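You operate a simulated robot arm through the tools that you are given. There is no shell and no other tool. Be economical: measure what you need, move in short steps, check, and stop when the job is done.

Carry out the task below with a simulated robot arm. There is one attempt and no reset: what you move stays moved.

## Task
Turn the four bottles into the side lane and park them at its gate.
Fine: shut that gate, swing the orange flap over, start and stop the belt at the switch box.

It is judged by the outcome, as a careful person would: the job done as asked, and still so three seconds after it is handed in. It fails if anything else is knocked over, pushed out of place, dropped, spilled or broken.

## Robot
A 6-joint arm with a fingered hand on a trunk, on a base that drives. Base frame: it is fixed to the floor where the robot stands at the start and does not move with it; the origin is under the middle of the robot, x ahead of it, y to its left, z up; the surface under the hand at the start is at about z = 1. Units: m, rad, N and s.
With the tool pointing down near the work surface it reaches from about 0.16 to 0.66 m from the robot's upright axis, wherever it stands. Its first joint turns from -2.897 to 2.897 rad. Places, roughly: amber flat bottle [0.5, 1, 1]; back black guide knob [0.7, -3.2, 1.1]; black knob in the cream box [0.2, 0.5, 0.9]; blue batch knob [0.4, -3.5, 1.2]; front black guide knob [0.4, -3, 1.1]; green button on the switch box [0.1, 1.3, 0.9]; green switch [0.1, 1.4, 0.9]; left belt [0.5, 0.6, 0.9]; left speed knob [0.4, -3.4, 1.3]; lower speed knob [0.4, -3.4, 1.2]; orange flap [0.5, 0.7, 1.1]; orange knob [0.2, 0.5, 0.8]; red button on the switch box [0.1, 1.2, 0.9]; red knob [0.4, -0.8, 1.1]; right speed knob [0.4, -3.5, 1.3]; yellow gate of the side lane [0.4, 0, 1]. Payload 4 kg.
Tool frame: the origin (TCP) lies between the finger pads and is the grasp point; the fingertips stand 0.026 m ahead of it; z points along the fingers, y is the line along which they close. Largest opening 0.148 m; the body of the gripper starts 0.073 m behind the TCP. The gripper is a hand of 3 fingers: y runs from the thumb to the fingers, the wrist lies at [0, 0, -0.239] in the tool frame, and closing takes about 1.5 s.
Orientation is told as [roll, pitch, yaw] about the base's x, y, z axes, in that order, counted from this pose: with the fingers straight down and closing along the base's y, the tool's x points along the base's -x, its y along +y and its z along -z.

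## Interface
- The arm moves only by the tool send_rows. Its argument "rows" is a list of rows, each a list of 3 entries, a list of its own where there are three numbers: the shift along the base's x, y, z in m, then the turn, a rotation vector about the base's x, y, z in rad, then the gripper command, from -1 (shut) to 1 (fully open), values between in proportion. In form: [[[dx, dy, dz], [rx, ry, rz], gripper], ...]. A call has 1 to 8 rows; each row shifts and turns the commanded pose from where the row before left it. Rows are played at 5 a second. More than 0.05 m and 0.15 rad between two rows, or a gripper value outside its range, and nothing of the call is played. Where a pose cannot be reached the arm comes as near as it can. A force on the tool above 60 N (or 10 N above the force at the start of the call, whichever is more), or a blocked arm, ends the call early, and 0.2 s more pass. The fingers move at their own pace (about 0.153 m/s each) and stop on an object; they squeeze with about 24 N. The grip force told is the motor's: it shows also when the fingers shut on nothing. Time passes only in rows, and 0.2 s behind the last, so rows that do not move let the fingers close. The reply holds the time, the measured pose of the TCP, the force on the tool along the base axes, the opening and the grip force, in the units named above and with some noise, with the torque about the TCP (base axes, N m) and any sound that the robot's microphone picked up, and new pictures: "pictures" is both (left out), scene, wrist or none.
- Cameras (640 x 400 px; columns grow to the right, rows downward): "scene" is now at [0.0606, 0.1872, 1.5091]; the picture's right is [-0.26, -0.97, 0.00], its down [-0.55, 0.15, -0.82] and it looks along [0.79, -0.21, -0.57] (base axes); focal length 214 px, centre (320, 200). "wrist" rides on the gripper at [0.068, -0.039, -0.09] in the tool frame; the picture's right is [0.50, 0.87, 0.00], its down [-0.66, 0.38, -0.65] and it looks along [-0.57, 0.33, 0.76] (tool axes); focal length 222 px, centre (320, 200). There is no depth. A picture from a camera that has moved, and an enlarged one, comes with that camera's place and axes in the base frame and with its lens.
- move_column(by): slides the trunk up (or, below 0, down) by that many m; the arm and the scene camera ride with it, the base frame stays. It gives what a move gives, with no picture.
- drive_base(legs): drives the robot by 1 to 6 legs, each [ahead, left, turn to the left] in m, m and rad, along the robot's own axes; the way and the turn of a leg run together, so that a leg with both is an arc; at most 1.5 m and 3.142 rad a leg. The arm and the cameras ride along, it lands a little off, and it stops where it bumps. It gives what a move gives, and a new picture of the scene camera.
- grasp_type(shape): the hand has 3 fingers and takes this shape, open, in about a second: jaw (thumb against the fingers, like two jaws); tri (thumb and two fingers); tip (a fingertip pinch); poke (one finger out to press); point (the index stretched); flat (the hand flat); cup (the hand cupped); fist (a fist). The gripper value then closes the fingers along that shape, each until it touches; the sizes above hold for jaw. It gives what a move gives, with no picture.
- pan_tilt(pan, tilt): turns the head with the scene camera to pan (to the left, within 2.094 rad either way) and tilt (down, from -0.506 to 1.204), counted from straight ahead of the robot. It gives what a move gives, and a new picture of the scene camera.
- enlarge(camera, box): a new picture of the part [left, top, right, bottom] of that camera's present view, enlarged. It takes no simulated time.
- finish_job(): hands the job in; it is judged then, once.

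Work in short steps. Places have to be worked out from the pictures, the camera data and where the tool is seen: move nearer, look again, correct. Check each grasp and each placing, and mend what went wrong. You have 120 turns and 260 pictures in all, those below and enlarged ones among them. Open the gripper and draw the arm clear of the work before you hand the job in, unless the task says otherwise; then end with one line.

The tools are called after "Call:" by a JSON object that holds its "op" and its "data". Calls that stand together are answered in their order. send_rows: Moves the arm, as the interface text tells. Its arguments: {"type":"object","properties":{"rows":{"type":"array","items":{"type":"array"}},"pictures":{"type":"string","enum":["both","scene","wrist","none"]}},"required":["rows"]} The other tools are called the same way: move_column (by) slides the trunk up or down; grasp_type (shape) gives the hand a shape; drive_base (legs) drives the base; pan_tilt (pan, tilt) turns the head that bears the scene camera; enlarge (camera, box) takes an enlarged picture of a part of a camera's view; finish_job () hands the job in.

At the start:

```text
time: 0.0
tcp_pos: [0.3017, 0.17, 1.3909]
tcp_rot: [0.0, -0.001, 0.001]
ft_force: [-0.4, 0.0, -0.3]
wrist_torque: [0.0, 0.0, 0.02]
width: 0.1479
gripper_force: 0.0
shape: jaw
trunk travel left (down, up): [-0.238, 0.079]
robot x, y, heading: [-0.0001, -0.0015, -0.003]
head pan, tilt: [-0.264, 0.609]
```

scene: 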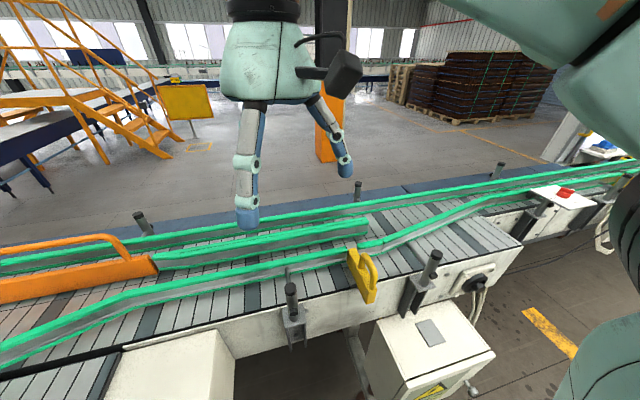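
wrist: 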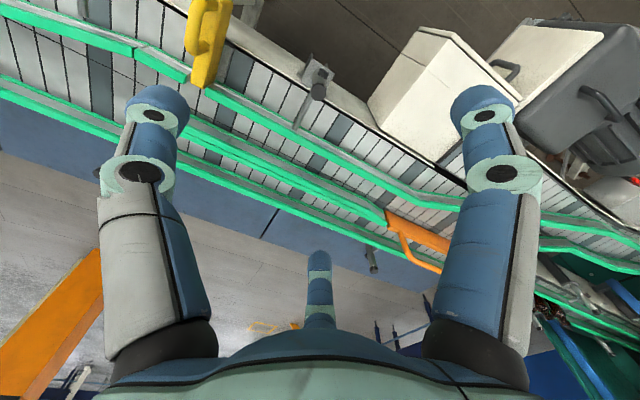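

I see the conveyor with the yellow gate, and the orange flap to the left. First I look around to the left at flap, bottles and switch box.

Call:
{"op": "pan_tilt", "data": {"pan": 0.7, "tilt": 0.6}}

Call:
{"op": "pan_tilt", "data": {"pan": 1.4, "tilt": 0.8}}

Call:
{"op": "pan_tilt", "data": {"pan": 0.0, "tilt": 0.8}}

```text
time: 1.2
tcp_pos: [0.3017, 0.1696, 1.391]
tcp_rot: [-0.001, 0.0, 0.0]
ft_force: [0.2, 0.0, 0.3]
wrist_torque: [-0.03, 0.02, 0.0]
width: 0.148
gripper_force: 0.1
shape: jaw
trunk travel left (down, up): [-0.238, 0.079]
robot x, y, heading: [-0.0025, -0.0003, -0.001]
head pan, tilt: [0.7, 0.6]
camera scene: at [0.0432, 0.2671, 1.51], right [0.64, -0.77, 0.0], down [-0.43, -0.36, -0.83], along [0.63, 0.53, -0.56], focal length 214 px, centre (320, 200)
```

scene: 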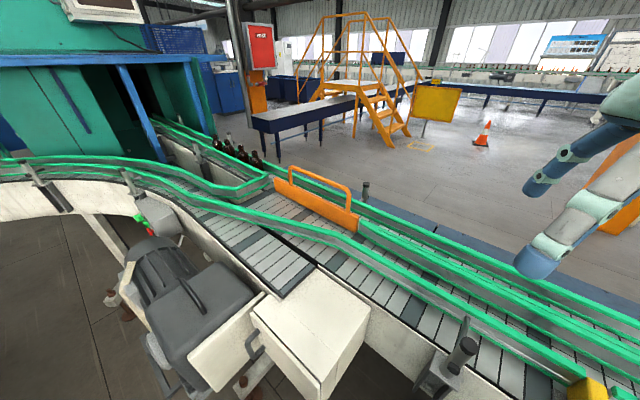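

```text
time: 2.3
tcp_pos: [0.2997, 0.1696, 1.3904]
tcp_rot: [0.001, 0.001, 0.001]
ft_force: [0.1, -0.2, 0.7]
wrist_torque: [0.01, 0.0, -0.04]
width: 0.1482
gripper_force: 0.0
shape: jaw
trunk travel left (down, up): [-0.238, 0.079]
robot x, y, heading: [-0.0003, 0.0002, -0.0]
head pan, tilt: [1.4, 0.799]
camera scene: at [-0.0107, 0.2897, 1.4931], right [0.99, -0.17, 0.0], down [-0.12, -0.71, -0.7], along [0.12, 0.69, -0.72], focal length 214 px, centre (320, 200)
```

scene: 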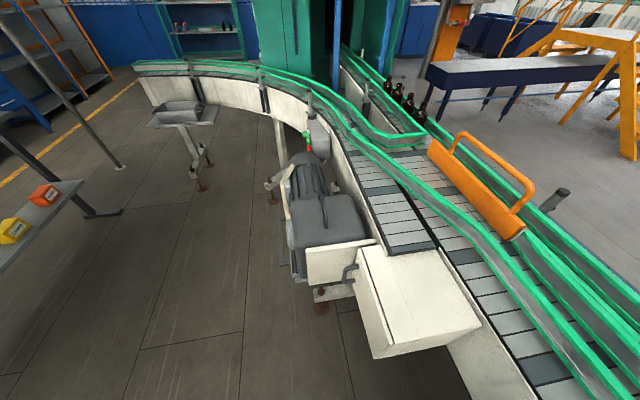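

```text
time: 3.8
tcp_pos: [0.301, 0.1708, 1.3912]
tcp_rot: [-0.001, -0.001, 0.0]
ft_force: [0.9, 0.0, 0.2]
wrist_torque: [0.0, 0.01, 0.01]
width: 0.1477
gripper_force: 0.0
shape: jaw
trunk travel left (down, up): [-0.238, 0.079]
robot x, y, heading: [-0.0009, 0.0019, -0.002]
head pan, tilt: [0.0, 0.799]
camera scene: at [0.0562, 0.2103, 1.4931], right [0.0, -1.0, 0.0], down [-0.72, 0.0, -0.7], along [0.7, 0.0, -0.72], focal length 214 px, centre (320, 200)
```

scene: 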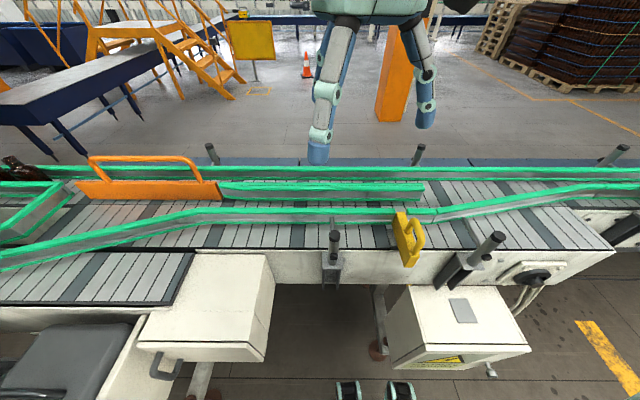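

I enlarge the flap, the gate and the bottles for details.

Call:
{"op": "enlarge", "data": {"camera": "scene", "box": [0, 140, 240, 290]}}

Call:
{"op": "enlarge", "data": {"camera": "scene", "box": [320, 150, 560, 300]}}

Call:
{"op": "pan_tilt", "data": {"pan": 0.9, "tilt": 0.7}}

Call:
{"op": "enlarge", "data": {"camera": "scene", "box": [120, 80, 420, 270]}}

```text
2.67 times, centred on (120, 215) of scene
camera zoom: at [0.0562, 0.2103, 1.4931], right [0.0, -1.0, 0.0], down [-0.72, 0.0, -0.7], along [0.7, 0.0, -0.72], focal length 572 px, centre (853, 160)
```

zoom: 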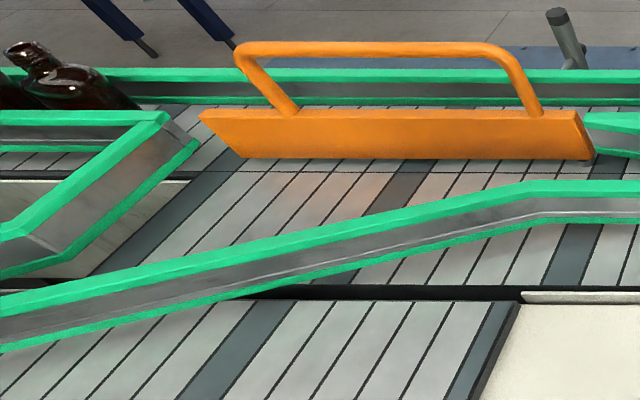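

```text
2.67 times, centred on (440, 225) of scene
camera zoom: at [0.0562, 0.2103, 1.4931], right [0.0, -1.0, 0.0], down [-0.72, 0.0, -0.7], along [0.7, 0.0, -0.72], focal length 572 px, centre (0, 133)
```

zoom: 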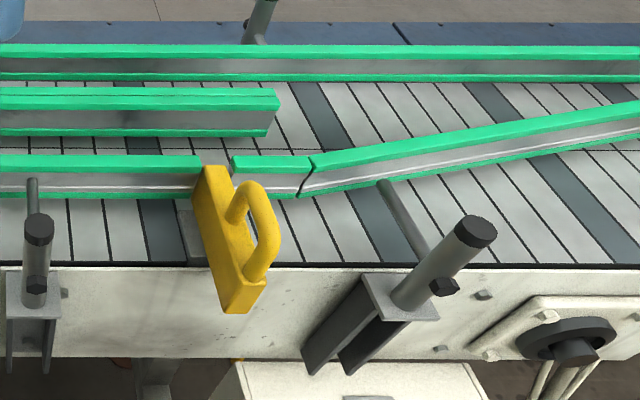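

```text
time: 5.0
tcp_pos: [0.3005, 0.1698, 1.3908]
tcp_rot: [0.001, -0.001, 0.001]
ft_force: [0.0, -0.5, 0.0]
wrist_torque: [0.01, -0.02, 0.02]
width: 0.1478
gripper_force: 0.0
shape: jaw
trunk travel left (down, up): [-0.238, 0.079]
robot x, y, heading: [0.0007, -0.0017, 0.006]
head pan, tilt: [0.901, 0.7]
camera scene: at [0.0284, 0.2767, 1.5013], right [0.78, -0.62, 0.0], down [-0.4, -0.5, -0.76], along [0.48, 0.6, -0.64], focal length 214 px, centre (320, 200)
```

scene: 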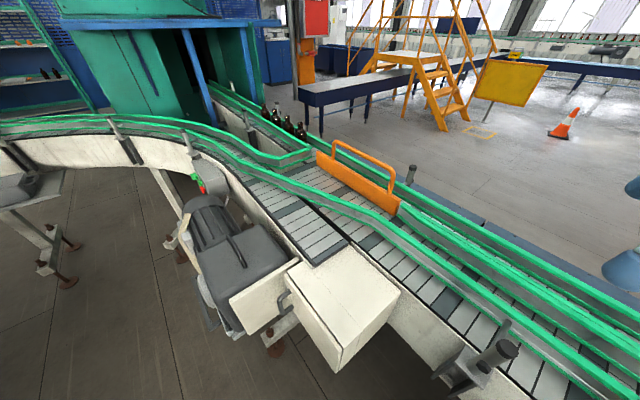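

```text
2.11 times, centred on (270, 175) of scene
camera zoom: at [0.0284, 0.2767, 1.5013], right [0.78, -0.62, 0.0], down [-0.4, -0.5, -0.76], along [0.48, 0.6, -0.64], focal length 452 px, centre (425, 253)
```

zoom: 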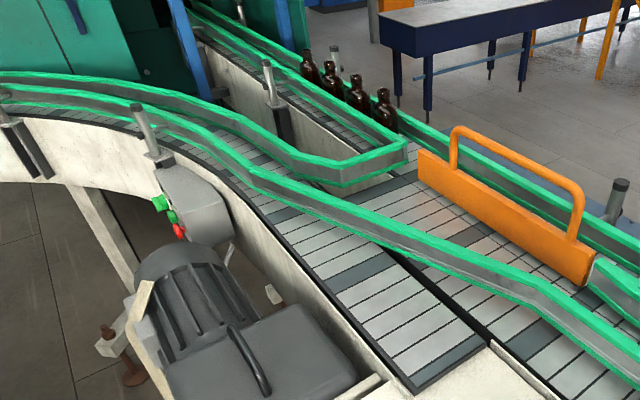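

Four bottles stand in the back lane; the flap hinges at its right end by the divider, and must swing to the back rail. I bring the hand nearer to the yellow gate to inspect it.

Call:
{"op": "send_rows", "data": {"rows": [[[0, -0.045, -0.02], [0, 0, 0], 1], [[0, -0.045, -0.03], [0, 0, 0], 1], [[0, -0.045, -0.03], [0, 0, 0], 1], [[0, -0.045, -0.03], [0, 0, 0], 1], [[0, -0.04, -0.03], [0, 0, 0], 1]], "pictures": "wrist"}}

Call:
{"op": "pan_tilt", "data": {"pan": -0.3, "tilt": 0.95}}

```text
refused: row 2 steps farther than a row can; nothing moved
```

```text
time: 6.4
tcp_pos: [0.301, 0.1693, 1.391]
tcp_rot: [-0.001, 0.001, -0.001]
ft_force: [-0.7, -0.6, -0.7]
wrist_torque: [0.0, 0.0, 0.04]
width: 0.148
gripper_force: 0.1
shape: jaw
trunk travel left (down, up): [-0.238, 0.079]
robot x, y, heading: [-0.0033, 0.0025, -0.001]
head pan, tilt: [-0.3, 0.949]
camera scene: at [0.0519, 0.212, 1.4864], right [0.02, -1.0, 0.0], down [-0.77, -0.02, -0.63], along [0.63, 0.02, -0.77], focal length 214 px, centre (320, 200)
```

scene: 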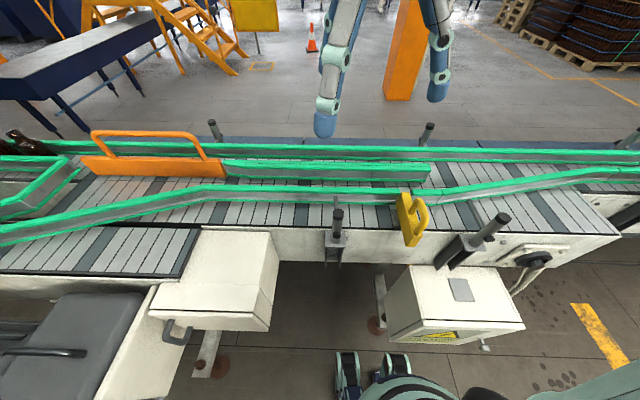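

Steps were over the limit (vector length); I use smaller steps.

Call:
{"op": "send_rows", "data": {"rows": [[[0, -0.04, -0.025], [0, 0, 0], 1], [[0, -0.04, -0.025], [0, 0, 0], 1], [[0, -0.04, -0.025], [0, 0, 0], 1], [[0, -0.04, -0.025], [0, 0, 0], 1], [[0, -0.04, -0.025], [0, 0, 0], 1], [[0, -0.02, -0.015], [0, 0, 0], 1]]}}

Call:
{"op": "enlarge", "data": {"camera": "scene", "box": [300, 130, 500, 255]}}

```text
time: 7.8
tcp_pos: [0.3001, -0.0512, 1.2506]
tcp_rot: [-0.002, -0.001, 0.001]
ft_force: [1.0, -0.6, -0.5]
wrist_torque: [-0.01, 0.0, -0.03]
width: 0.1479
gripper_force: 0.0
shape: jaw
trunk travel left (down, up): [-0.238, 0.079]
robot x, y, heading: [-0.002, -0.0021, 0.001]
head pan, tilt: [-0.3, 0.949]
camera scene: at [0.0452, 0.1886, 1.4816], right [-0.3, -0.96, 0.0], down [-0.78, 0.24, -0.58], along [0.56, -0.17, -0.81], focal length 214 px, centre (320, 200)
camera wrist: at [0.2332, -0.0897, 1.3418], right [-0.5, 0.87, 0.0], down [0.65, 0.38, 0.65], along [0.57, 0.33, -0.76], focal length 222 px, centre (320, 200)
```

scene: 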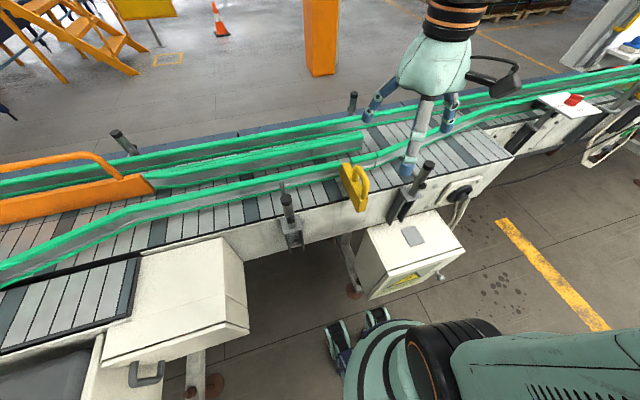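
wrist: 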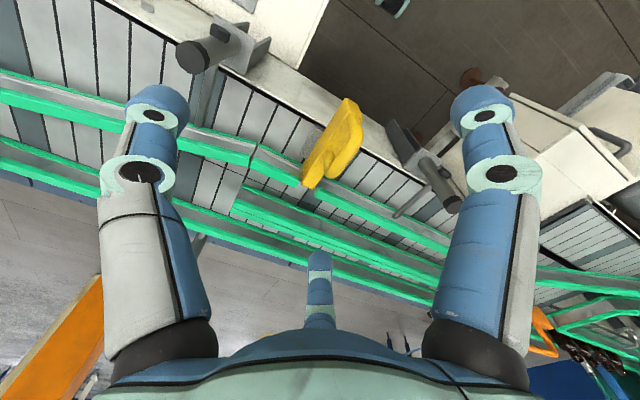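

```text
3.20 times, centred on (400, 192) of scene
camera zoom: at [0.0452, 0.1886, 1.4816], right [-0.3, -0.96, 0.0], down [-0.78, 0.24, -0.58], along [0.56, -0.17, -0.81], focal length 686 px, centre (64, 224)
```

zoom: 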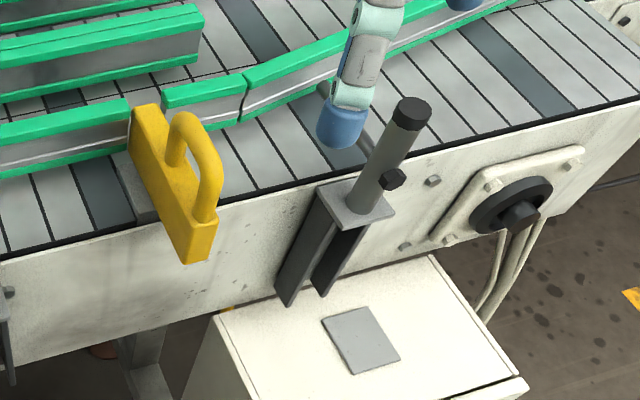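

The gate is a yellow sliding block about x 0.31–0.43, y≈-0.01 with a handle bar on top at z≈1.1. I move above the handle, half open, and look again.

Call:
{"op": "send_rows", "data": {"rows": [[[0.025, 0.02, -0.02], [0, 0, 0], 0.3], [[0.025, 0.02, -0.03], [0, 0, 0], 0.3], [[0, 0, -0.03], [0, 0, 0], 0.3], [[0, 0, 0], [0, 0, 0], 0.3]]}}

Call:
{"op": "enlarge", "data": {"camera": "scene", "box": [260, 110, 460, 235]}}

```text
time: 8.8
tcp_pos: [0.3522, -0.0128, 1.1712]
tcp_rot: [0.0, 0.0, 0.0]
ft_force: [-0.1, -0.5, 0.3]
wrist_torque: [0.0, 0.0, 0.0]
width: 0.0968
gripper_force: 0.0
shape: jaw
trunk travel left (down, up): [-0.238, 0.079]
robot x, y, heading: [0.0023, -0.0006, -0.004]
head pan, tilt: [-0.3, 0.949]
camera scene: at [0.0451, 0.1888, 1.4816], right [-0.3, -0.96, 0.0], down [-0.78, 0.24, -0.58], along [0.56, -0.17, -0.81], focal length 214 px, centre (320, 200)
camera wrist: at [0.2845, -0.0512, 1.2621], right [-0.5, 0.87, 0.0], down [0.66, 0.38, 0.65], along [0.57, 0.33, -0.76], focal length 222 px, centre (320, 200)
```

scene: 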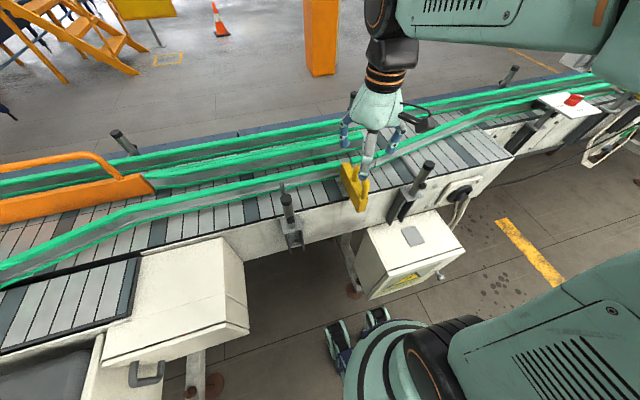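
wrist: 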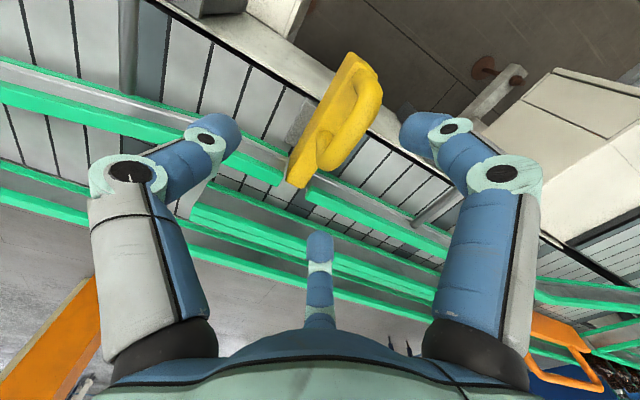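

```text
3.20 times, centred on (360, 172) of scene
camera zoom: at [0.0451, 0.1888, 1.4816], right [-0.3, -0.96, 0.0], down [-0.78, 0.24, -0.58], along [0.56, -0.17, -0.81], focal length 686 px, centre (192, 288)
```

zoom: 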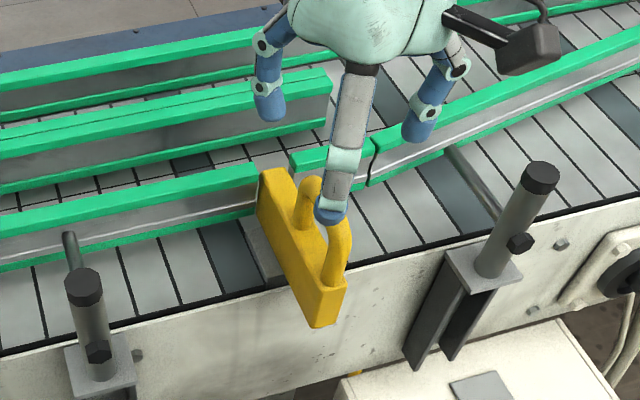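

The hand's two fingers sit at +y (x ±0.055) and the thumb at -y, so gripping the short handle is awkward; pushing the block's front face in +x is simpler. I back off and shut the fingers to see their shape.

Call:
{"op": "send_rows", "data": {"rows": [[[-0.045, 0, 0.01], [0, 0, 0], -1], [[-0.045, 0, 0], [0, 0, 0], -1], [[-0.045, 0, 0], [0, 0, 0], -1], [[0, 0, 0], [0, 0, 0], -1], [[0, 0, 0], [0, 0, 0], -1]]}}

Call:
{"op": "enlarge", "data": {"camera": "scene", "box": [260, 110, 460, 235]}}

```text
time: 10.0
tcp_pos: [0.215, -0.0088, 1.1814]
tcp_rot: [0.002, 0.001, 0.0]
ft_force: [0.1, -1.3, -0.5]
wrist_torque: [-0.01, 0.03, 0.01]
width: 0.0003
gripper_force: 24.1
shape: jaw
trunk travel left (down, up): [-0.238, 0.079]
robot x, y, heading: [0.0027, -0.0042, 0.001]
head pan, tilt: [-0.3, 0.949]
camera scene: at [0.0443, 0.1887, 1.4816], right [-0.3, -0.96, 0.0], down [-0.78, 0.24, -0.58], along [0.56, -0.17, -0.81], focal length 214 px, centre (320, 200)
camera wrist: at [0.1469, -0.0484, 1.272], right [-0.5, 0.87, 0.0], down [0.65, 0.38, 0.65], along [0.57, 0.33, -0.76], focal length 222 px, centre (320, 200)
```

scene: 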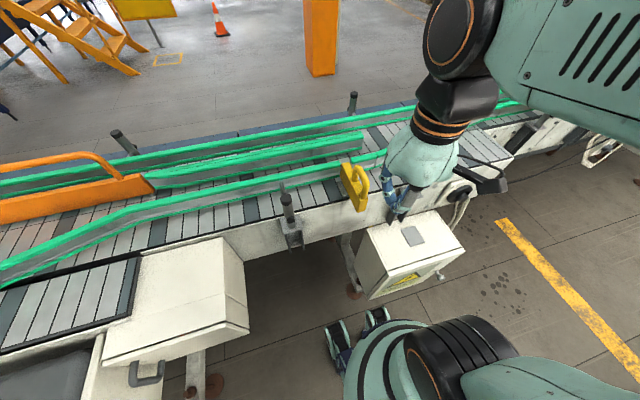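
wrist: 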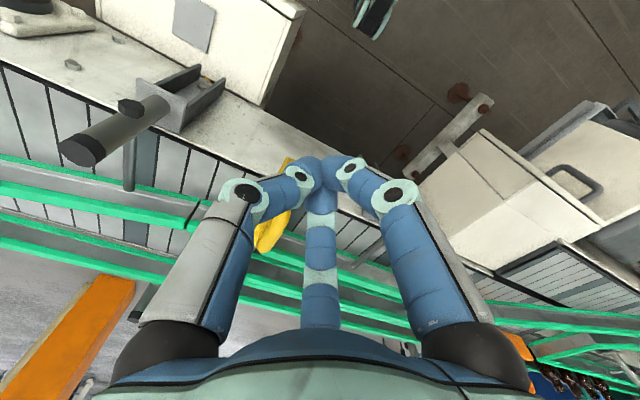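

```text
3.20 times, centred on (360, 172) of scene
camera zoom: at [0.0443, 0.1887, 1.4816], right [-0.3, -0.96, 0.0], down [-0.78, 0.24, -0.58], along [0.56, -0.17, -0.81], focal length 686 px, centre (192, 288)
```

zoom: 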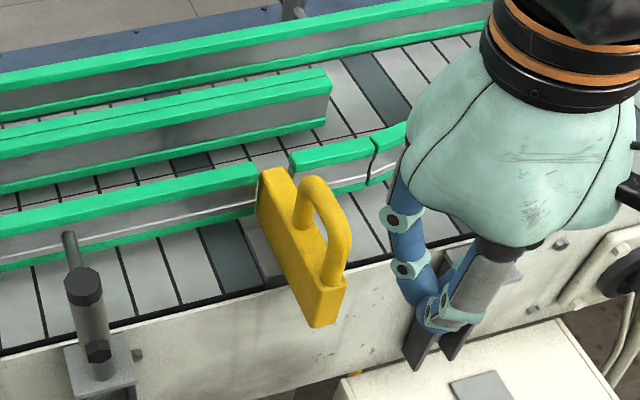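

Closed, the fingertips converge at the TCP, so a pinch on the handle is feasible. I go back above the handle centre (x≈0.335, y≈0), open, and descend to z≈1.09.

Call:
{"op": "send_rows", "data": {"rows": [[[0, 0, 0.02], [0, 0, 0], 0.3], [[0.04, 0.0, 0], [0, 0, 0], 0.3], [[0.04, 0.004, 0], [0, 0, 0], 0.3], [[0.04, 0.004, 0], [0, 0, 0], 0.3], [[0, 0, -0.04], [0, 0, 0], 0.3], [[0, 0, -0.04], [0, 0, 0], 0.3], [[0, 0, -0.03], [0, 0, 0], 0.3], [[0, 0, 0], [0, 0, 0], 0.3]]}}

Call:
{"op": "enlarge", "data": {"camera": "scene", "box": [260, 110, 460, 235]}}

```text
time: 11.8
tcp_pos: [0.3336, -0.002, 1.0915]
tcp_rot: [0.0, -0.001, 0.001]
ft_force: [0.4, -0.7, 0.0]
wrist_torque: [-0.01, -0.01, 0.03]
width: 0.0963
gripper_force: 0.0
shape: jaw
trunk travel left (down, up): [-0.238, 0.079]
robot x, y, heading: [-0.0012, -0.001, -0.001]
head pan, tilt: [-0.3, 0.949]
camera scene: at [0.0449, 0.1887, 1.4816], right [-0.3, -0.96, 0.0], down [-0.78, 0.24, -0.58], along [0.56, -0.17, -0.81], focal length 214 px, centre (320, 200)
camera wrist: at [0.2667, -0.0402, 1.1834], right [-0.5, 0.87, 0.0], down [0.66, 0.38, 0.65], along [0.57, 0.33, -0.76], focal length 222 px, centre (320, 200)
```

scene: 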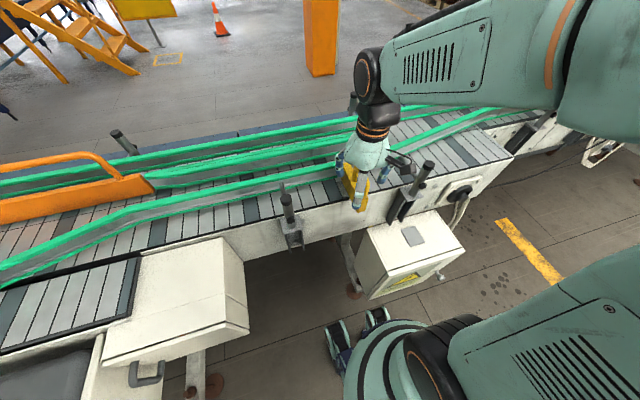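
wrist: 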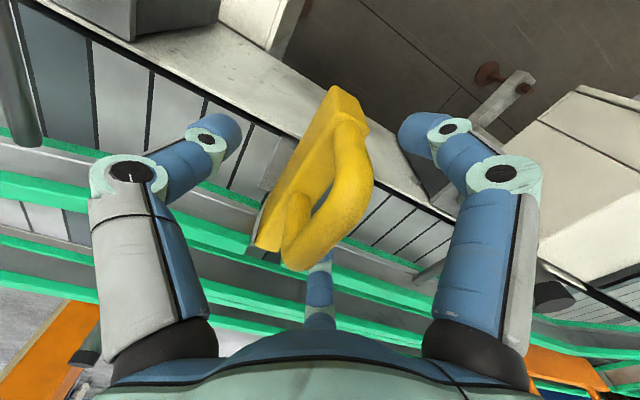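

```text
3.20 times, centred on (360, 172) of scene
camera zoom: at [0.0449, 0.1887, 1.4816], right [-0.3, -0.96, 0.0], down [-0.78, 0.24, -0.58], along [0.56, -0.17, -0.81], focal length 686 px, centre (192, 288)
```

zoom: 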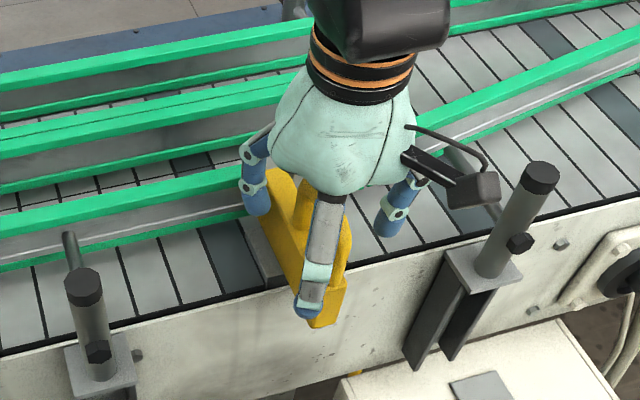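

The handle lies between thumb and fingers. I close on it.

Call:
{"op": "send_rows", "data": {"rows": [[[0, 0, 0], [0, 0, 0], -1], [[0, 0, 0], [0, 0, 0], -1], [[0, 0, 0], [0, 0, 0], -1], [[0, 0, 0], [0, 0, 0], -1], [[0, 0, 0], [0, 0, 0], -1], [[0, 0, 0], [0, 0, 0], -1]], "pictures": "wrist"}}

Call:
{"op": "enlarge", "data": {"camera": "scene", "box": [260, 110, 460, 235]}}

```text
time: 13.2
tcp_pos: [0.3327, -0.0042, 1.0944]
tcp_rot: [0.003, -0.006, 0.0]
ft_force: [3.8, -19.6, 37.0]
wrist_torque: [-1.39, -0.1, 0.05]
width: 0.004
gripper_force: 24.1
shape: jaw
trunk travel left (down, up): [-0.238, 0.079]
robot x, y, heading: [-0.0008, 0.0011, 0.009]
head pan, tilt: [-0.3, 0.949]
camera wrist: at [0.2662, -0.043, 1.1847], right [-0.5, 0.87, 0.0], down [0.65, 0.38, 0.66], along [0.57, 0.33, -0.75], focal length 222 px, centre (320, 200)
```

wrist: 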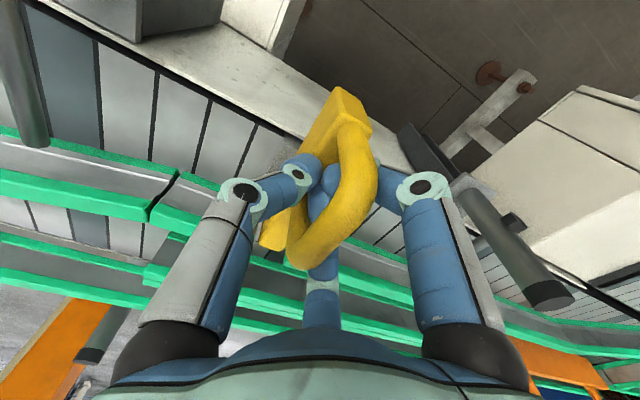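

```text
3.20 times, centred on (360, 172) of scene
camera zoom: at [0.0437, 0.1856, 1.4821], right [-0.3, -0.96, 0.0], down [-0.78, 0.24, -0.58], along [0.56, -0.17, -0.81], focal length 686 px, centre (192, 288)
```

zoom: 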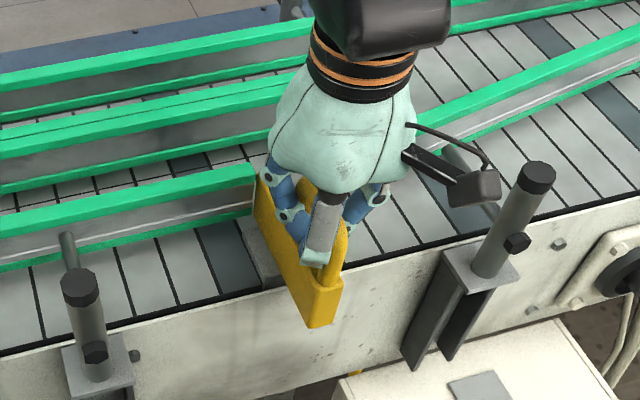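

The fingers have closed through the handle loop — a good hook. I push +x in small steps.

Call:
{"op": "send_rows", "data": {"rows": [[[0, 0, 0.004], [0, 0, 0], -1], [[0.01, 0, 0], [0, 0, 0], -1], [[0.015, 0, 0], [0, 0, 0], -1], [[0.015, 0, 0], [0, 0, 0], -1], [[0, 0, 0], [0, 0, 0], -1]], "pictures": "wrist"}}

Call:
{"op": "enlarge", "data": {"camera": "scene", "box": [260, 110, 460, 235]}}

```text
time: 14.4
tcp_pos: [0.3754, -0.0032, 1.0945]
tcp_rot: [0.0, 0.001, 0.001]
ft_force: [-0.1, -12.2, -0.3]
wrist_torque: [-0.93, 0.03, 0.06]
width: 0.0029
gripper_force: 24.1
shape: jaw
trunk travel left (down, up): [-0.238, 0.079]
robot x, y, heading: [-0.0, -0.0006, -0.002]
head pan, tilt: [-0.3, 0.949]
camera wrist: at [0.309, -0.0418, 1.1859], right [-0.5, 0.87, 0.0], down [0.66, 0.38, 0.65], along [0.57, 0.33, -0.76], focal length 222 px, centre (320, 200)
```

wrist: 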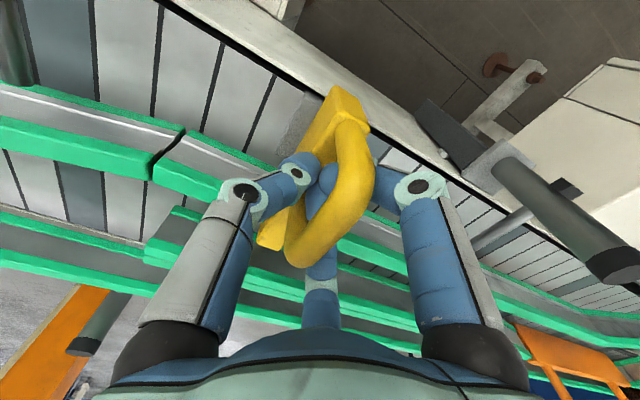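

```text
3.20 times, centred on (360, 172) of scene
camera zoom: at [0.0451, 0.1867, 1.4818], right [-0.3, -0.96, 0.0], down [-0.78, 0.24, -0.58], along [0.56, -0.17, -0.81], focal length 686 px, centre (192, 288)
```

zoom: 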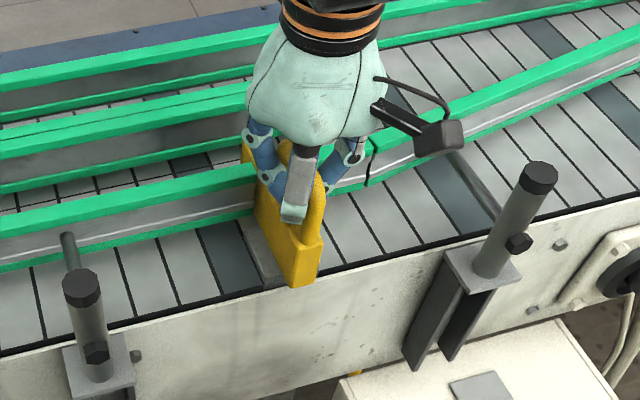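

The gate slides freely in +x. I continue until it stops.

Call:
{"op": "send_rows", "data": {"rows": [[[0.015, 0, 0], [0, 0, 0], -1], [[0.015, 0, 0], [0, 0, 0], -1], [[0.015, 0, 0], [0, 0, 0], -1], [[0.01, 0, 0], [0, 0, 0], -1], [[0, 0, 0], [0, 0, 0], -1]], "pictures": "wrist"}}

Call:
{"op": "enlarge", "data": {"camera": "scene", "box": [260, 110, 460, 235]}}

```text
time: 15.3
tcp_pos: [0.4114, -0.0043, 1.0945]
tcp_rot: [-0.001, 0.019, -0.003]
ft_force: [-23.7, -8.1, 11.7]
wrist_torque: [-1.31, -0.14, -0.32]
width: 0.0016
gripper_force: 23.9
shape: jaw
trunk travel left (down, up): [-0.238, 0.079]
robot x, y, heading: [-0.0017, -0.0001, 0.005]
head pan, tilt: [-0.3, 0.949]
stopped in row 4: the force on the tool passed its limit at 62 N (the readings are from after the stop); the commanded pose is now the measured one
camera wrist: at [0.3464, -0.0424, 1.1875], right [-0.5, 0.87, 0.01], down [0.67, 0.38, 0.64], along [0.55, 0.32, -0.77], focal length 222 px, centre (320, 200)
```

wrist: 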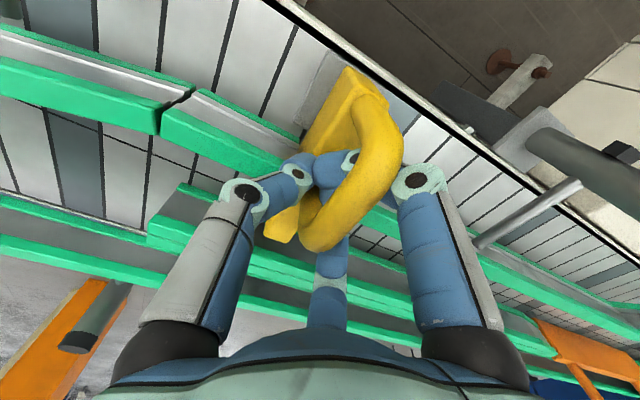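

```text
3.20 times, centred on (360, 172) of scene
camera zoom: at [0.0405, 0.1877, 1.482], right [-0.3, -0.96, 0.0], down [-0.78, 0.24, -0.58], along [0.56, -0.17, -0.81], focal length 686 px, centre (192, 288)
```

zoom: 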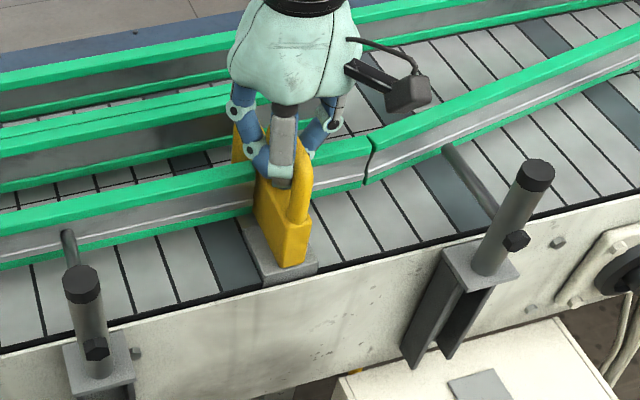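

It met a stop at ~0.08 m travel, with the blade apparently at the divider. I release, lift and look.

Call:
{"op": "send_rows", "data": {"rows": [[[0, 0, 0], [0, 0, 0], 0.3], [[0, 0, 0], [0, 0, 0], 0.3], [[0, 0, 0], [0, 0, 0], 0.3], [[0, 0, 0.04], [0, 0, 0], 0.3], [[0, 0, 0.05], [0, 0, 0], 0.3], [[-0.03, 0, 0.04], [0, 0, 0], 0.3], [[-0.04, -0.02, 0.02], [0, 0, 0], 0.3], [[-0.04, -0.02, 0], [0, 0, 0], 0.3]]}}

Call:
{"op": "enlarge", "data": {"camera": "scene", "box": [260, 110, 460, 235]}}

Call:
{"op": "enlarge", "data": {"camera": "wrist", "box": [200, 60, 440, 210]}}

```text
time: 17.1
tcp_pos: [0.3036, -0.0414, 1.2445]
tcp_rot: [0.001, 0.016, -0.002]
ft_force: [-0.7, -0.5, 0.5]
wrist_torque: [-0.01, 0.01, 0.01]
width: 0.0957
gripper_force: 0.1
shape: jaw
trunk travel left (down, up): [-0.238, 0.079]
robot x, y, heading: [-0.0001, 0.0005, -0.0]
head pan, tilt: [-0.3, 0.949]
camera scene: at [0.0431, 0.1888, 1.4816], right [-0.3, -0.96, 0.0], down [-0.78, 0.24, -0.58], along [0.56, -0.17, -0.81], focal length 214 px, centre (320, 200)
camera wrist: at [0.2377, -0.0802, 1.337], right [-0.5, 0.87, 0.01], down [0.67, 0.38, 0.64], along [0.55, 0.33, -0.77], focal length 222 px, centre (320, 200)
```

scene: 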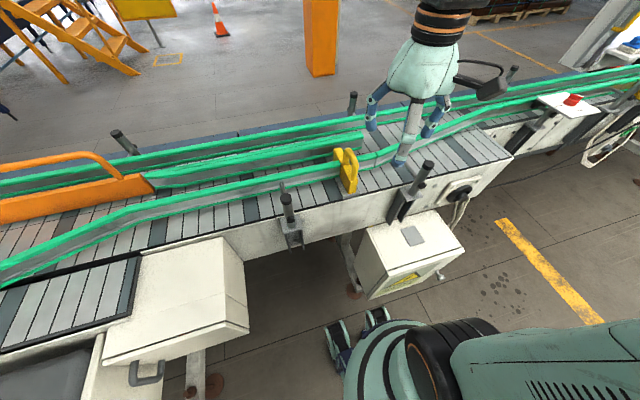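
wrist: 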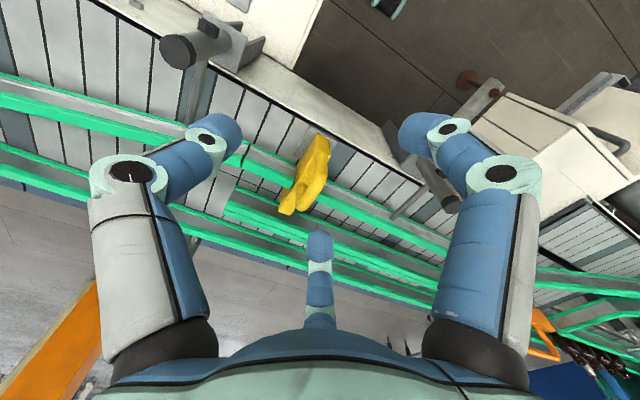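

```text
3.20 times, centred on (360, 172) of scene
camera zoom: at [0.0431, 0.1888, 1.4816], right [-0.3, -0.96, 0.0], down [-0.78, 0.24, -0.58], along [0.56, -0.17, -0.81], focal length 686 px, centre (192, 288)
```

zoom: 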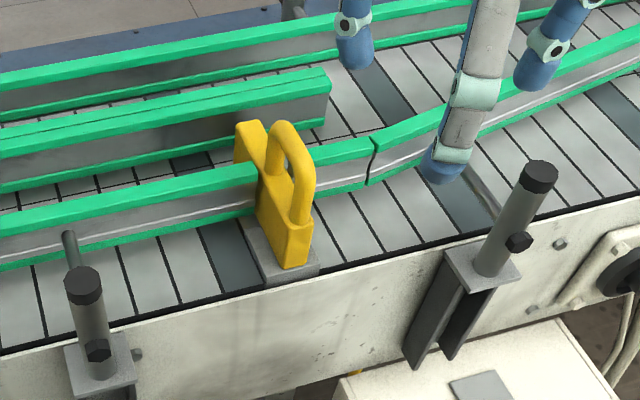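

```text
2.67 times, centred on (320, 135) of wrist
camera zoom: at [0.2377, -0.0802, 1.337], right [-0.5, 0.87, 0.01], down [0.67, 0.38, 0.64], along [0.55, 0.33, -0.77], focal length 592 px, centre (320, 373)
```

zoom: 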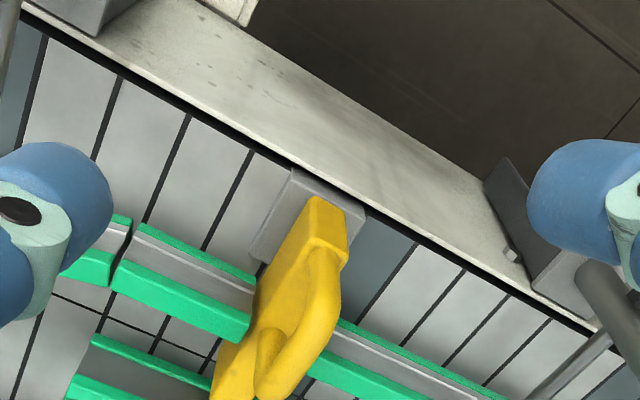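

There may be a remaining ~0.02 m gap. I push gently on the front face with shut fingers to verify it's at its end stop.

Call:
{"op": "send_rows", "data": {"rows": [[[0, 0.02, 0], [0, 0, 0], -1], [[0, 0.018, -0.02], [0, 0, 0], -1], [[0, 0, -0.045], [0, 0, 0], -1], [[0, 0, -0.045], [0, 0, 0], -1], [[0, 0, -0.045], [0, 0, 0], -1], [[0, 0, -0.025], [0, 0, 0], -1], [[0.015, 0, 0], [0, 0, 0], -1], [[0.015, 0, 0], [0, 0, 0], -1]]}}

Call:
{"op": "enlarge", "data": {"camera": "scene", "box": [260, 110, 460, 235]}}

```text
time: 18.9
tcp_pos: [0.3299, -0.0049, 1.0652]
tcp_rot: [0.001, 0.021, -0.001]
ft_force: [-19.8, -0.7, 1.7]
wrist_torque: [-0.02, -0.1, 0.28]
width: 0.0001
gripper_force: 23.6
shape: jaw
trunk travel left (down, up): [-0.238, 0.079]
robot x, y, heading: [-0.0007, -0.0009, 0.003]
head pan, tilt: [-0.3, 0.949]
camera scene: at [0.0397, 0.1886, 1.4816], right [-0.3, -0.96, 0.0], down [-0.77, 0.24, -0.58], along [0.56, -0.17, -0.81], focal length 214 px, centre (320, 200)
camera wrist: at [0.2648, -0.0433, 1.1568], right [-0.5, 0.87, 0.01], down [0.67, 0.38, 0.64], along [0.55, 0.33, -0.77], focal length 222 px, centre (320, 200)
```

scene: 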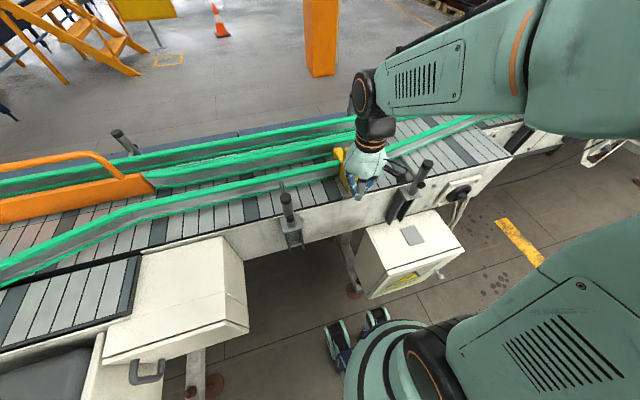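
wrist: 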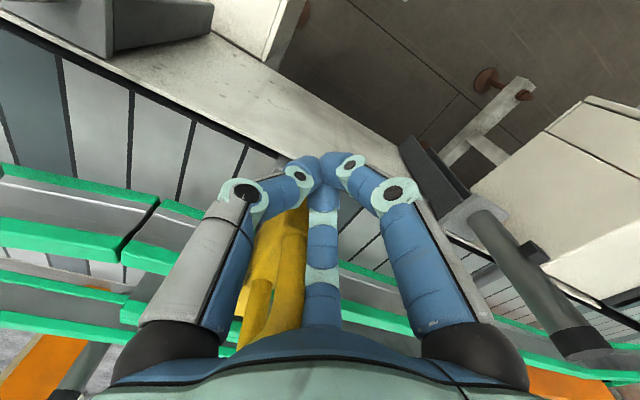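

```text
3.20 times, centred on (360, 172) of scene
camera zoom: at [0.0397, 0.1886, 1.4816], right [-0.3, -0.96, 0.0], down [-0.77, 0.24, -0.58], along [0.56, -0.17, -0.81], focal length 686 px, centre (192, 288)
```

zoom: 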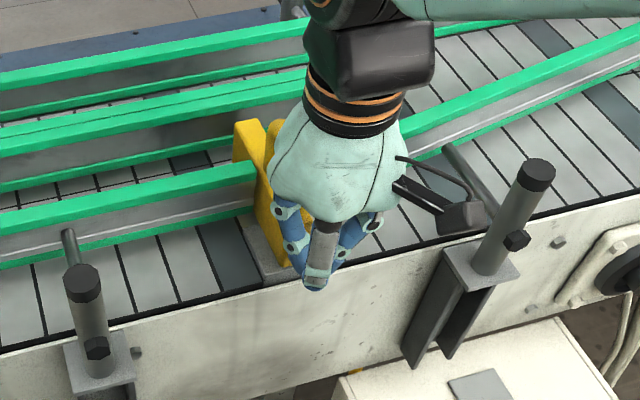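

Contact at -20 N already. I push a little more to see whether the gate moves.

Call:
{"op": "send_rows", "data": {"rows": [[[0.008, 0, 0], [0, 0, 0], -1], [[0.008, 0, 0], [0, 0, 0], -1], [[0.008, 0, 0], [0, 0, 0], -1], [[0, 0, 0], [0, 0, 0], -1]], "pictures": "none"}}

Call:
{"op": "enlarge", "data": {"camera": "scene", "box": [260, 110, 460, 235]}}

```text
time: 19.9
tcp_pos: [0.3523, -0.0049, 1.0656]
tcp_rot: [0.0, 0.021, -0.002]
ft_force: [-46.4, -0.5, 3.7]
wrist_torque: [-0.04, -0.08, -0.14]
width: 0.0001
gripper_force: 24.3
shape: jaw
trunk travel left (down, up): [-0.238, 0.079]
robot x, y, heading: [-0.001, 0.0022, -0.005]
head pan, tilt: [-0.3, 0.949]
```

```text
3.20 times, centred on (360, 172) of scene
camera zoom: at [0.0362, 0.1885, 1.4818], right [-0.3, -0.96, 0.0], down [-0.77, 0.24, -0.59], along [0.56, -0.17, -0.81], focal length 686 px, centre (192, 288)
```

zoom: 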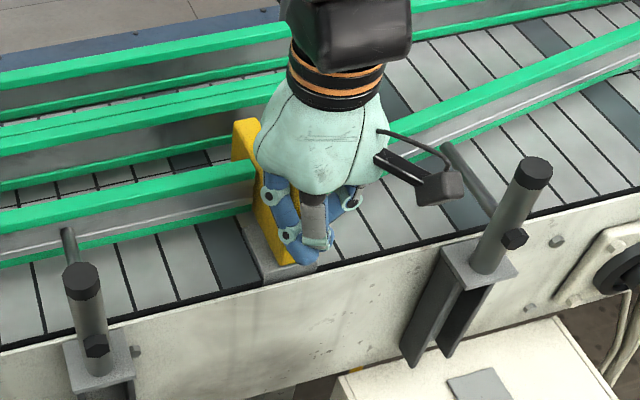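

The gate back edge did not advance under 46 N, so it's at its end stop. I back off, raise, and check.

Call:
{"op": "send_rows", "data": {"rows": [[[-0.03, 0, 0], [0, -0.01, 0], -1], [[-0.04, 0, 0], [0, -0.01, 0], -1], [[0, 0, 0.045], [0, 0, 0], -1], [[0, 0, 0.045], [0, 0, 0], -1], [[0, 0, 0.045], [0, 0, 0], -1], [[0, 0, 0.045], [0, 0, 0], -1], [[0, 0, 0.045], [0, 0, 0], -1]], "pictures": "none"}}

Call:
{"op": "enlarge", "data": {"camera": "scene", "box": [260, 110, 460, 235]}}

Call:
{"op": "pan_tilt", "data": {"pan": 0.5, "tilt": 0.85}}

```text
time: 21.5
tcp_pos: [0.2906, -0.0019, 1.2902]
tcp_rot: [0.001, -0.001, -0.001]
ft_force: [-0.1, 0.3, -0.3]
wrist_torque: [0.0, -0.02, 0.03]
width: 0.0
gripper_force: 23.7
shape: jaw
trunk travel left (down, up): [-0.238, 0.079]
robot x, y, heading: [0.0017, -0.0023, 0.003]
head pan, tilt: [-0.3, 0.949]
```

```text
3.20 times, centred on (360, 172) of scene
camera zoom: at [0.0448, 0.1887, 1.4816], right [-0.3, -0.96, 0.0], down [-0.78, 0.24, -0.58], along [0.56, -0.17, -0.81], focal length 686 px, centre (192, 288)
```

zoom: 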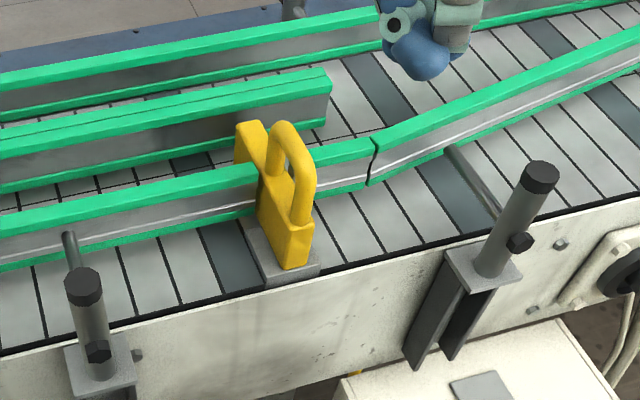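

```text
time: 22.6
tcp_pos: [0.29, -0.0028, 1.2891]
tcp_rot: [0.0, -0.001, -0.002]
ft_force: [0.2, -0.5, 0.2]
wrist_torque: [0.02, 0.01, 0.0]
width: 0.0
gripper_force: 23.7
shape: jaw
trunk travel left (down, up): [-0.238, 0.079]
robot x, y, heading: [-0.0039, -0.0019, -0.001]
head pan, tilt: [0.499, 0.85]
camera scene: at [0.0438, 0.2476, 1.4891], right [0.48, -0.88, 0.0], down [-0.66, -0.36, -0.66], along [0.58, 0.32, -0.75], focal length 214 px, centre (320, 200)
```

scene: 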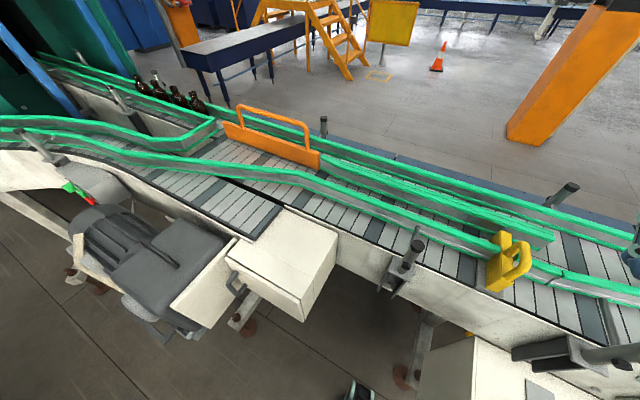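

The gate is shut. Next is the flap (hinge about y 0.53, free tip y≈0.95, x≈0.55); I must drive left, so I look at the floor and motor area for clearance first.

Call:
{"op": "pan_tilt", "data": {"pan": 0.9, "tilt": 1.2}}

Call:
{"op": "pan_tilt", "data": {"pan": 1.6, "tilt": 1.1}}

```text
time: 23.5
tcp_pos: [0.2905, -0.0035, 1.2892]
tcp_rot: [0.0, -0.001, -0.001]
ft_force: [-1.1, -1.2, 0.5]
wrist_torque: [0.02, -0.02, 0.0]
width: 0.0002
gripper_force: 24.2
shape: jaw
trunk travel left (down, up): [-0.238, 0.079]
robot x, y, heading: [-0.0004, 0.0007, -0.001]
head pan, tilt: [0.901, 1.201]
camera scene: at [0.0099, 0.254, 1.4654], right [0.78, -0.62, 0.0], down [-0.58, -0.73, -0.36], along [0.23, 0.28, -0.93], focal length 214 px, centre (320, 200)
```

scene: 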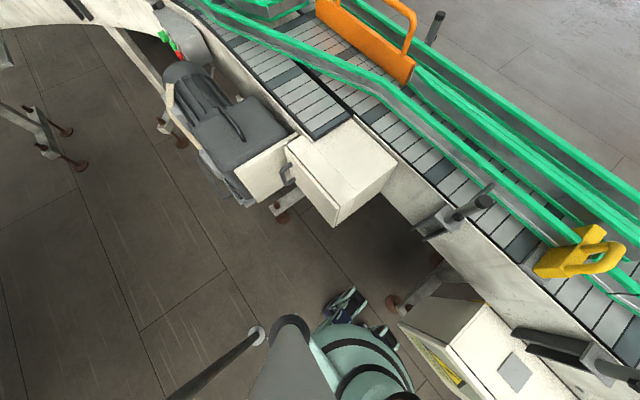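

```text
time: 24.6
tcp_pos: [0.2908, -0.0023, 1.2904]
tcp_rot: [0.001, -0.004, -0.001]
ft_force: [-0.9, -0.3, -0.3]
wrist_torque: [0.01, -0.02, -0.01]
width: 0.0
gripper_force: 24.4
shape: jaw
trunk travel left (down, up): [-0.238, 0.079]
robot x, y, heading: [-0.0028, -0.0043, 0.001]
head pan, tilt: [1.6, 1.1]
camera scene: at [-0.0267, 0.2733, 1.4713], right [1.0, 0.03, 0.0], down [0.03, -0.89, -0.45], along [-0.01, 0.45, -0.89], focal length 214 px, centre (320, 200)
```

scene: 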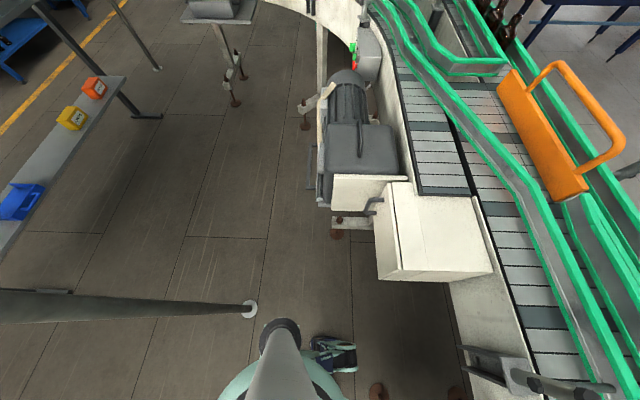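

Cream box starts at x≈0.14, y≈0.35 and a post stands near (-0.45, 0.27). I drive left 0.30 m, staying at x≈0, and check.

Call:
{"op": "drive_base", "data": {"legs": [[0, 0.15, 0], [0, 0.15, 0]]}}

Call:
{"op": "pan_tilt", "data": {"pan": 0.6, "tilt": 0.8}}

```text
time: 28.1
tcp_pos: [0.2899, 0.2929, 1.2899]
tcp_rot: [0.0, -0.004, -0.002]
ft_force: [0.2, -0.6, 0.5]
wrist_torque: [-0.05, 0.03, 0.0]
width: 0.0001
gripper_force: 24.4
shape: jaw
trunk travel left (down, up): [-0.238, 0.079]
robot x, y, heading: [0.002, 0.2911, -0.0]
head pan, tilt: [1.6, 1.1]
camera scene: at [-0.0269, 0.5686, 1.4713], right [1.0, 0.03, 0.0], down [0.03, -0.89, -0.45], along [-0.01, 0.45, -0.89], focal length 214 px, centre (320, 200)
```

scene: 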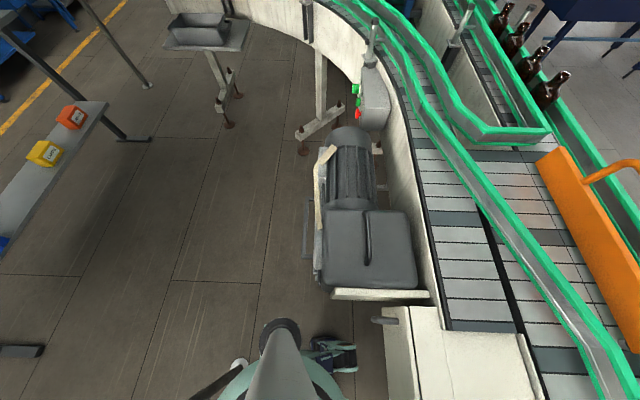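

```text
time: 29.3
tcp_pos: [0.29, 0.2918, 1.29]
tcp_rot: [-0.002, -0.002, -0.002]
ft_force: [0.4, 0.6, 1.1]
wrist_torque: [-0.01, 0.0, -0.02]
width: 0.0001
gripper_force: 24.4
shape: jaw
trunk travel left (down, up): [-0.238, 0.079]
robot x, y, heading: [-0.0025, 0.2958, -0.001]
head pan, tilt: [0.6, 0.799]
camera scene: at [0.0415, 0.5507, 1.4931], right [0.57, -0.82, 0.0], down [-0.59, -0.41, -0.7], along [0.57, 0.39, -0.72], focal length 214 px, centre (320, 200)
```

scene: 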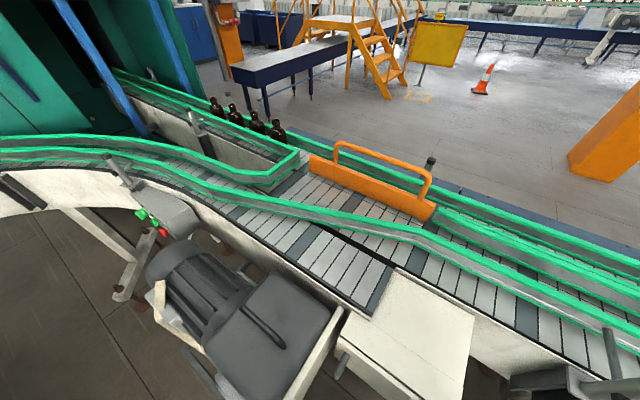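

Triangulated: handle bar top at z≈1.144, from about (0.545, 0.84) to (0.567, 0.57). I move the shut hand toward it while tilting the tool outward ~0.7 rad for more reach.

Call:
{"op": "send_rows", "data": {"rows": [[[0.01, 0.04, 0.01], [0.08, -0.085, 0], -1], [[0.01, 0.04, 0.01], [0.08, -0.085, 0], -1], [[0.01, 0.04, 0], [0.08, -0.085, 0], -1], [[0.01, 0.04, 0], [0.08, -0.085, 0], -1], [[0.015, 0.04, 0], [0.08, -0.085, 0], -1], [[0.015, 0.04, 0], [0.08, -0.085, 0], -1], [[0.015, 0.04, 0], [0, 0, 0], -1], [[0.015, 0.04, 0], [0, 0, 0], -1]], "pictures": "both"}}

```text
time: 31.1
tcp_pos: [0.3913, 0.6148, 1.3123]
tcp_rot: [0.525, -0.49, -0.137]
ft_force: [0.0, 0.4, 0.4]
wrist_torque: [0.02, -0.01, 0.02]
width: 0.0001
gripper_force: 23.9
shape: jaw
trunk travel left (down, up): [-0.238, 0.079]
robot x, y, heading: [0.0027, 0.2944, 0.0]
head pan, tilt: [0.6, 0.799]
camera scene: at [0.0424, 0.5519, 1.4929], right [0.56, -0.83, 0.0], down [-0.59, -0.41, -0.7], along [0.57, 0.39, -0.72], focal length 214 px, centre (320, 200)
camera wrist: at [0.2953, 0.548, 1.3332], right [-0.54, 0.83, 0.15], down [0.22, -0.03, 0.97], along [0.81, 0.56, -0.17], focal length 222 px, centre (320, 200)
```

scene: 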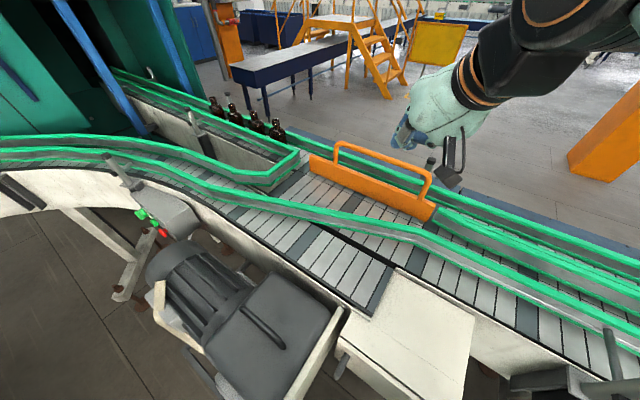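
wrist: 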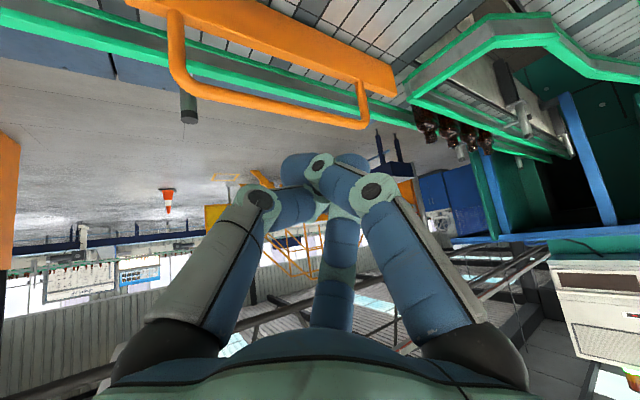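

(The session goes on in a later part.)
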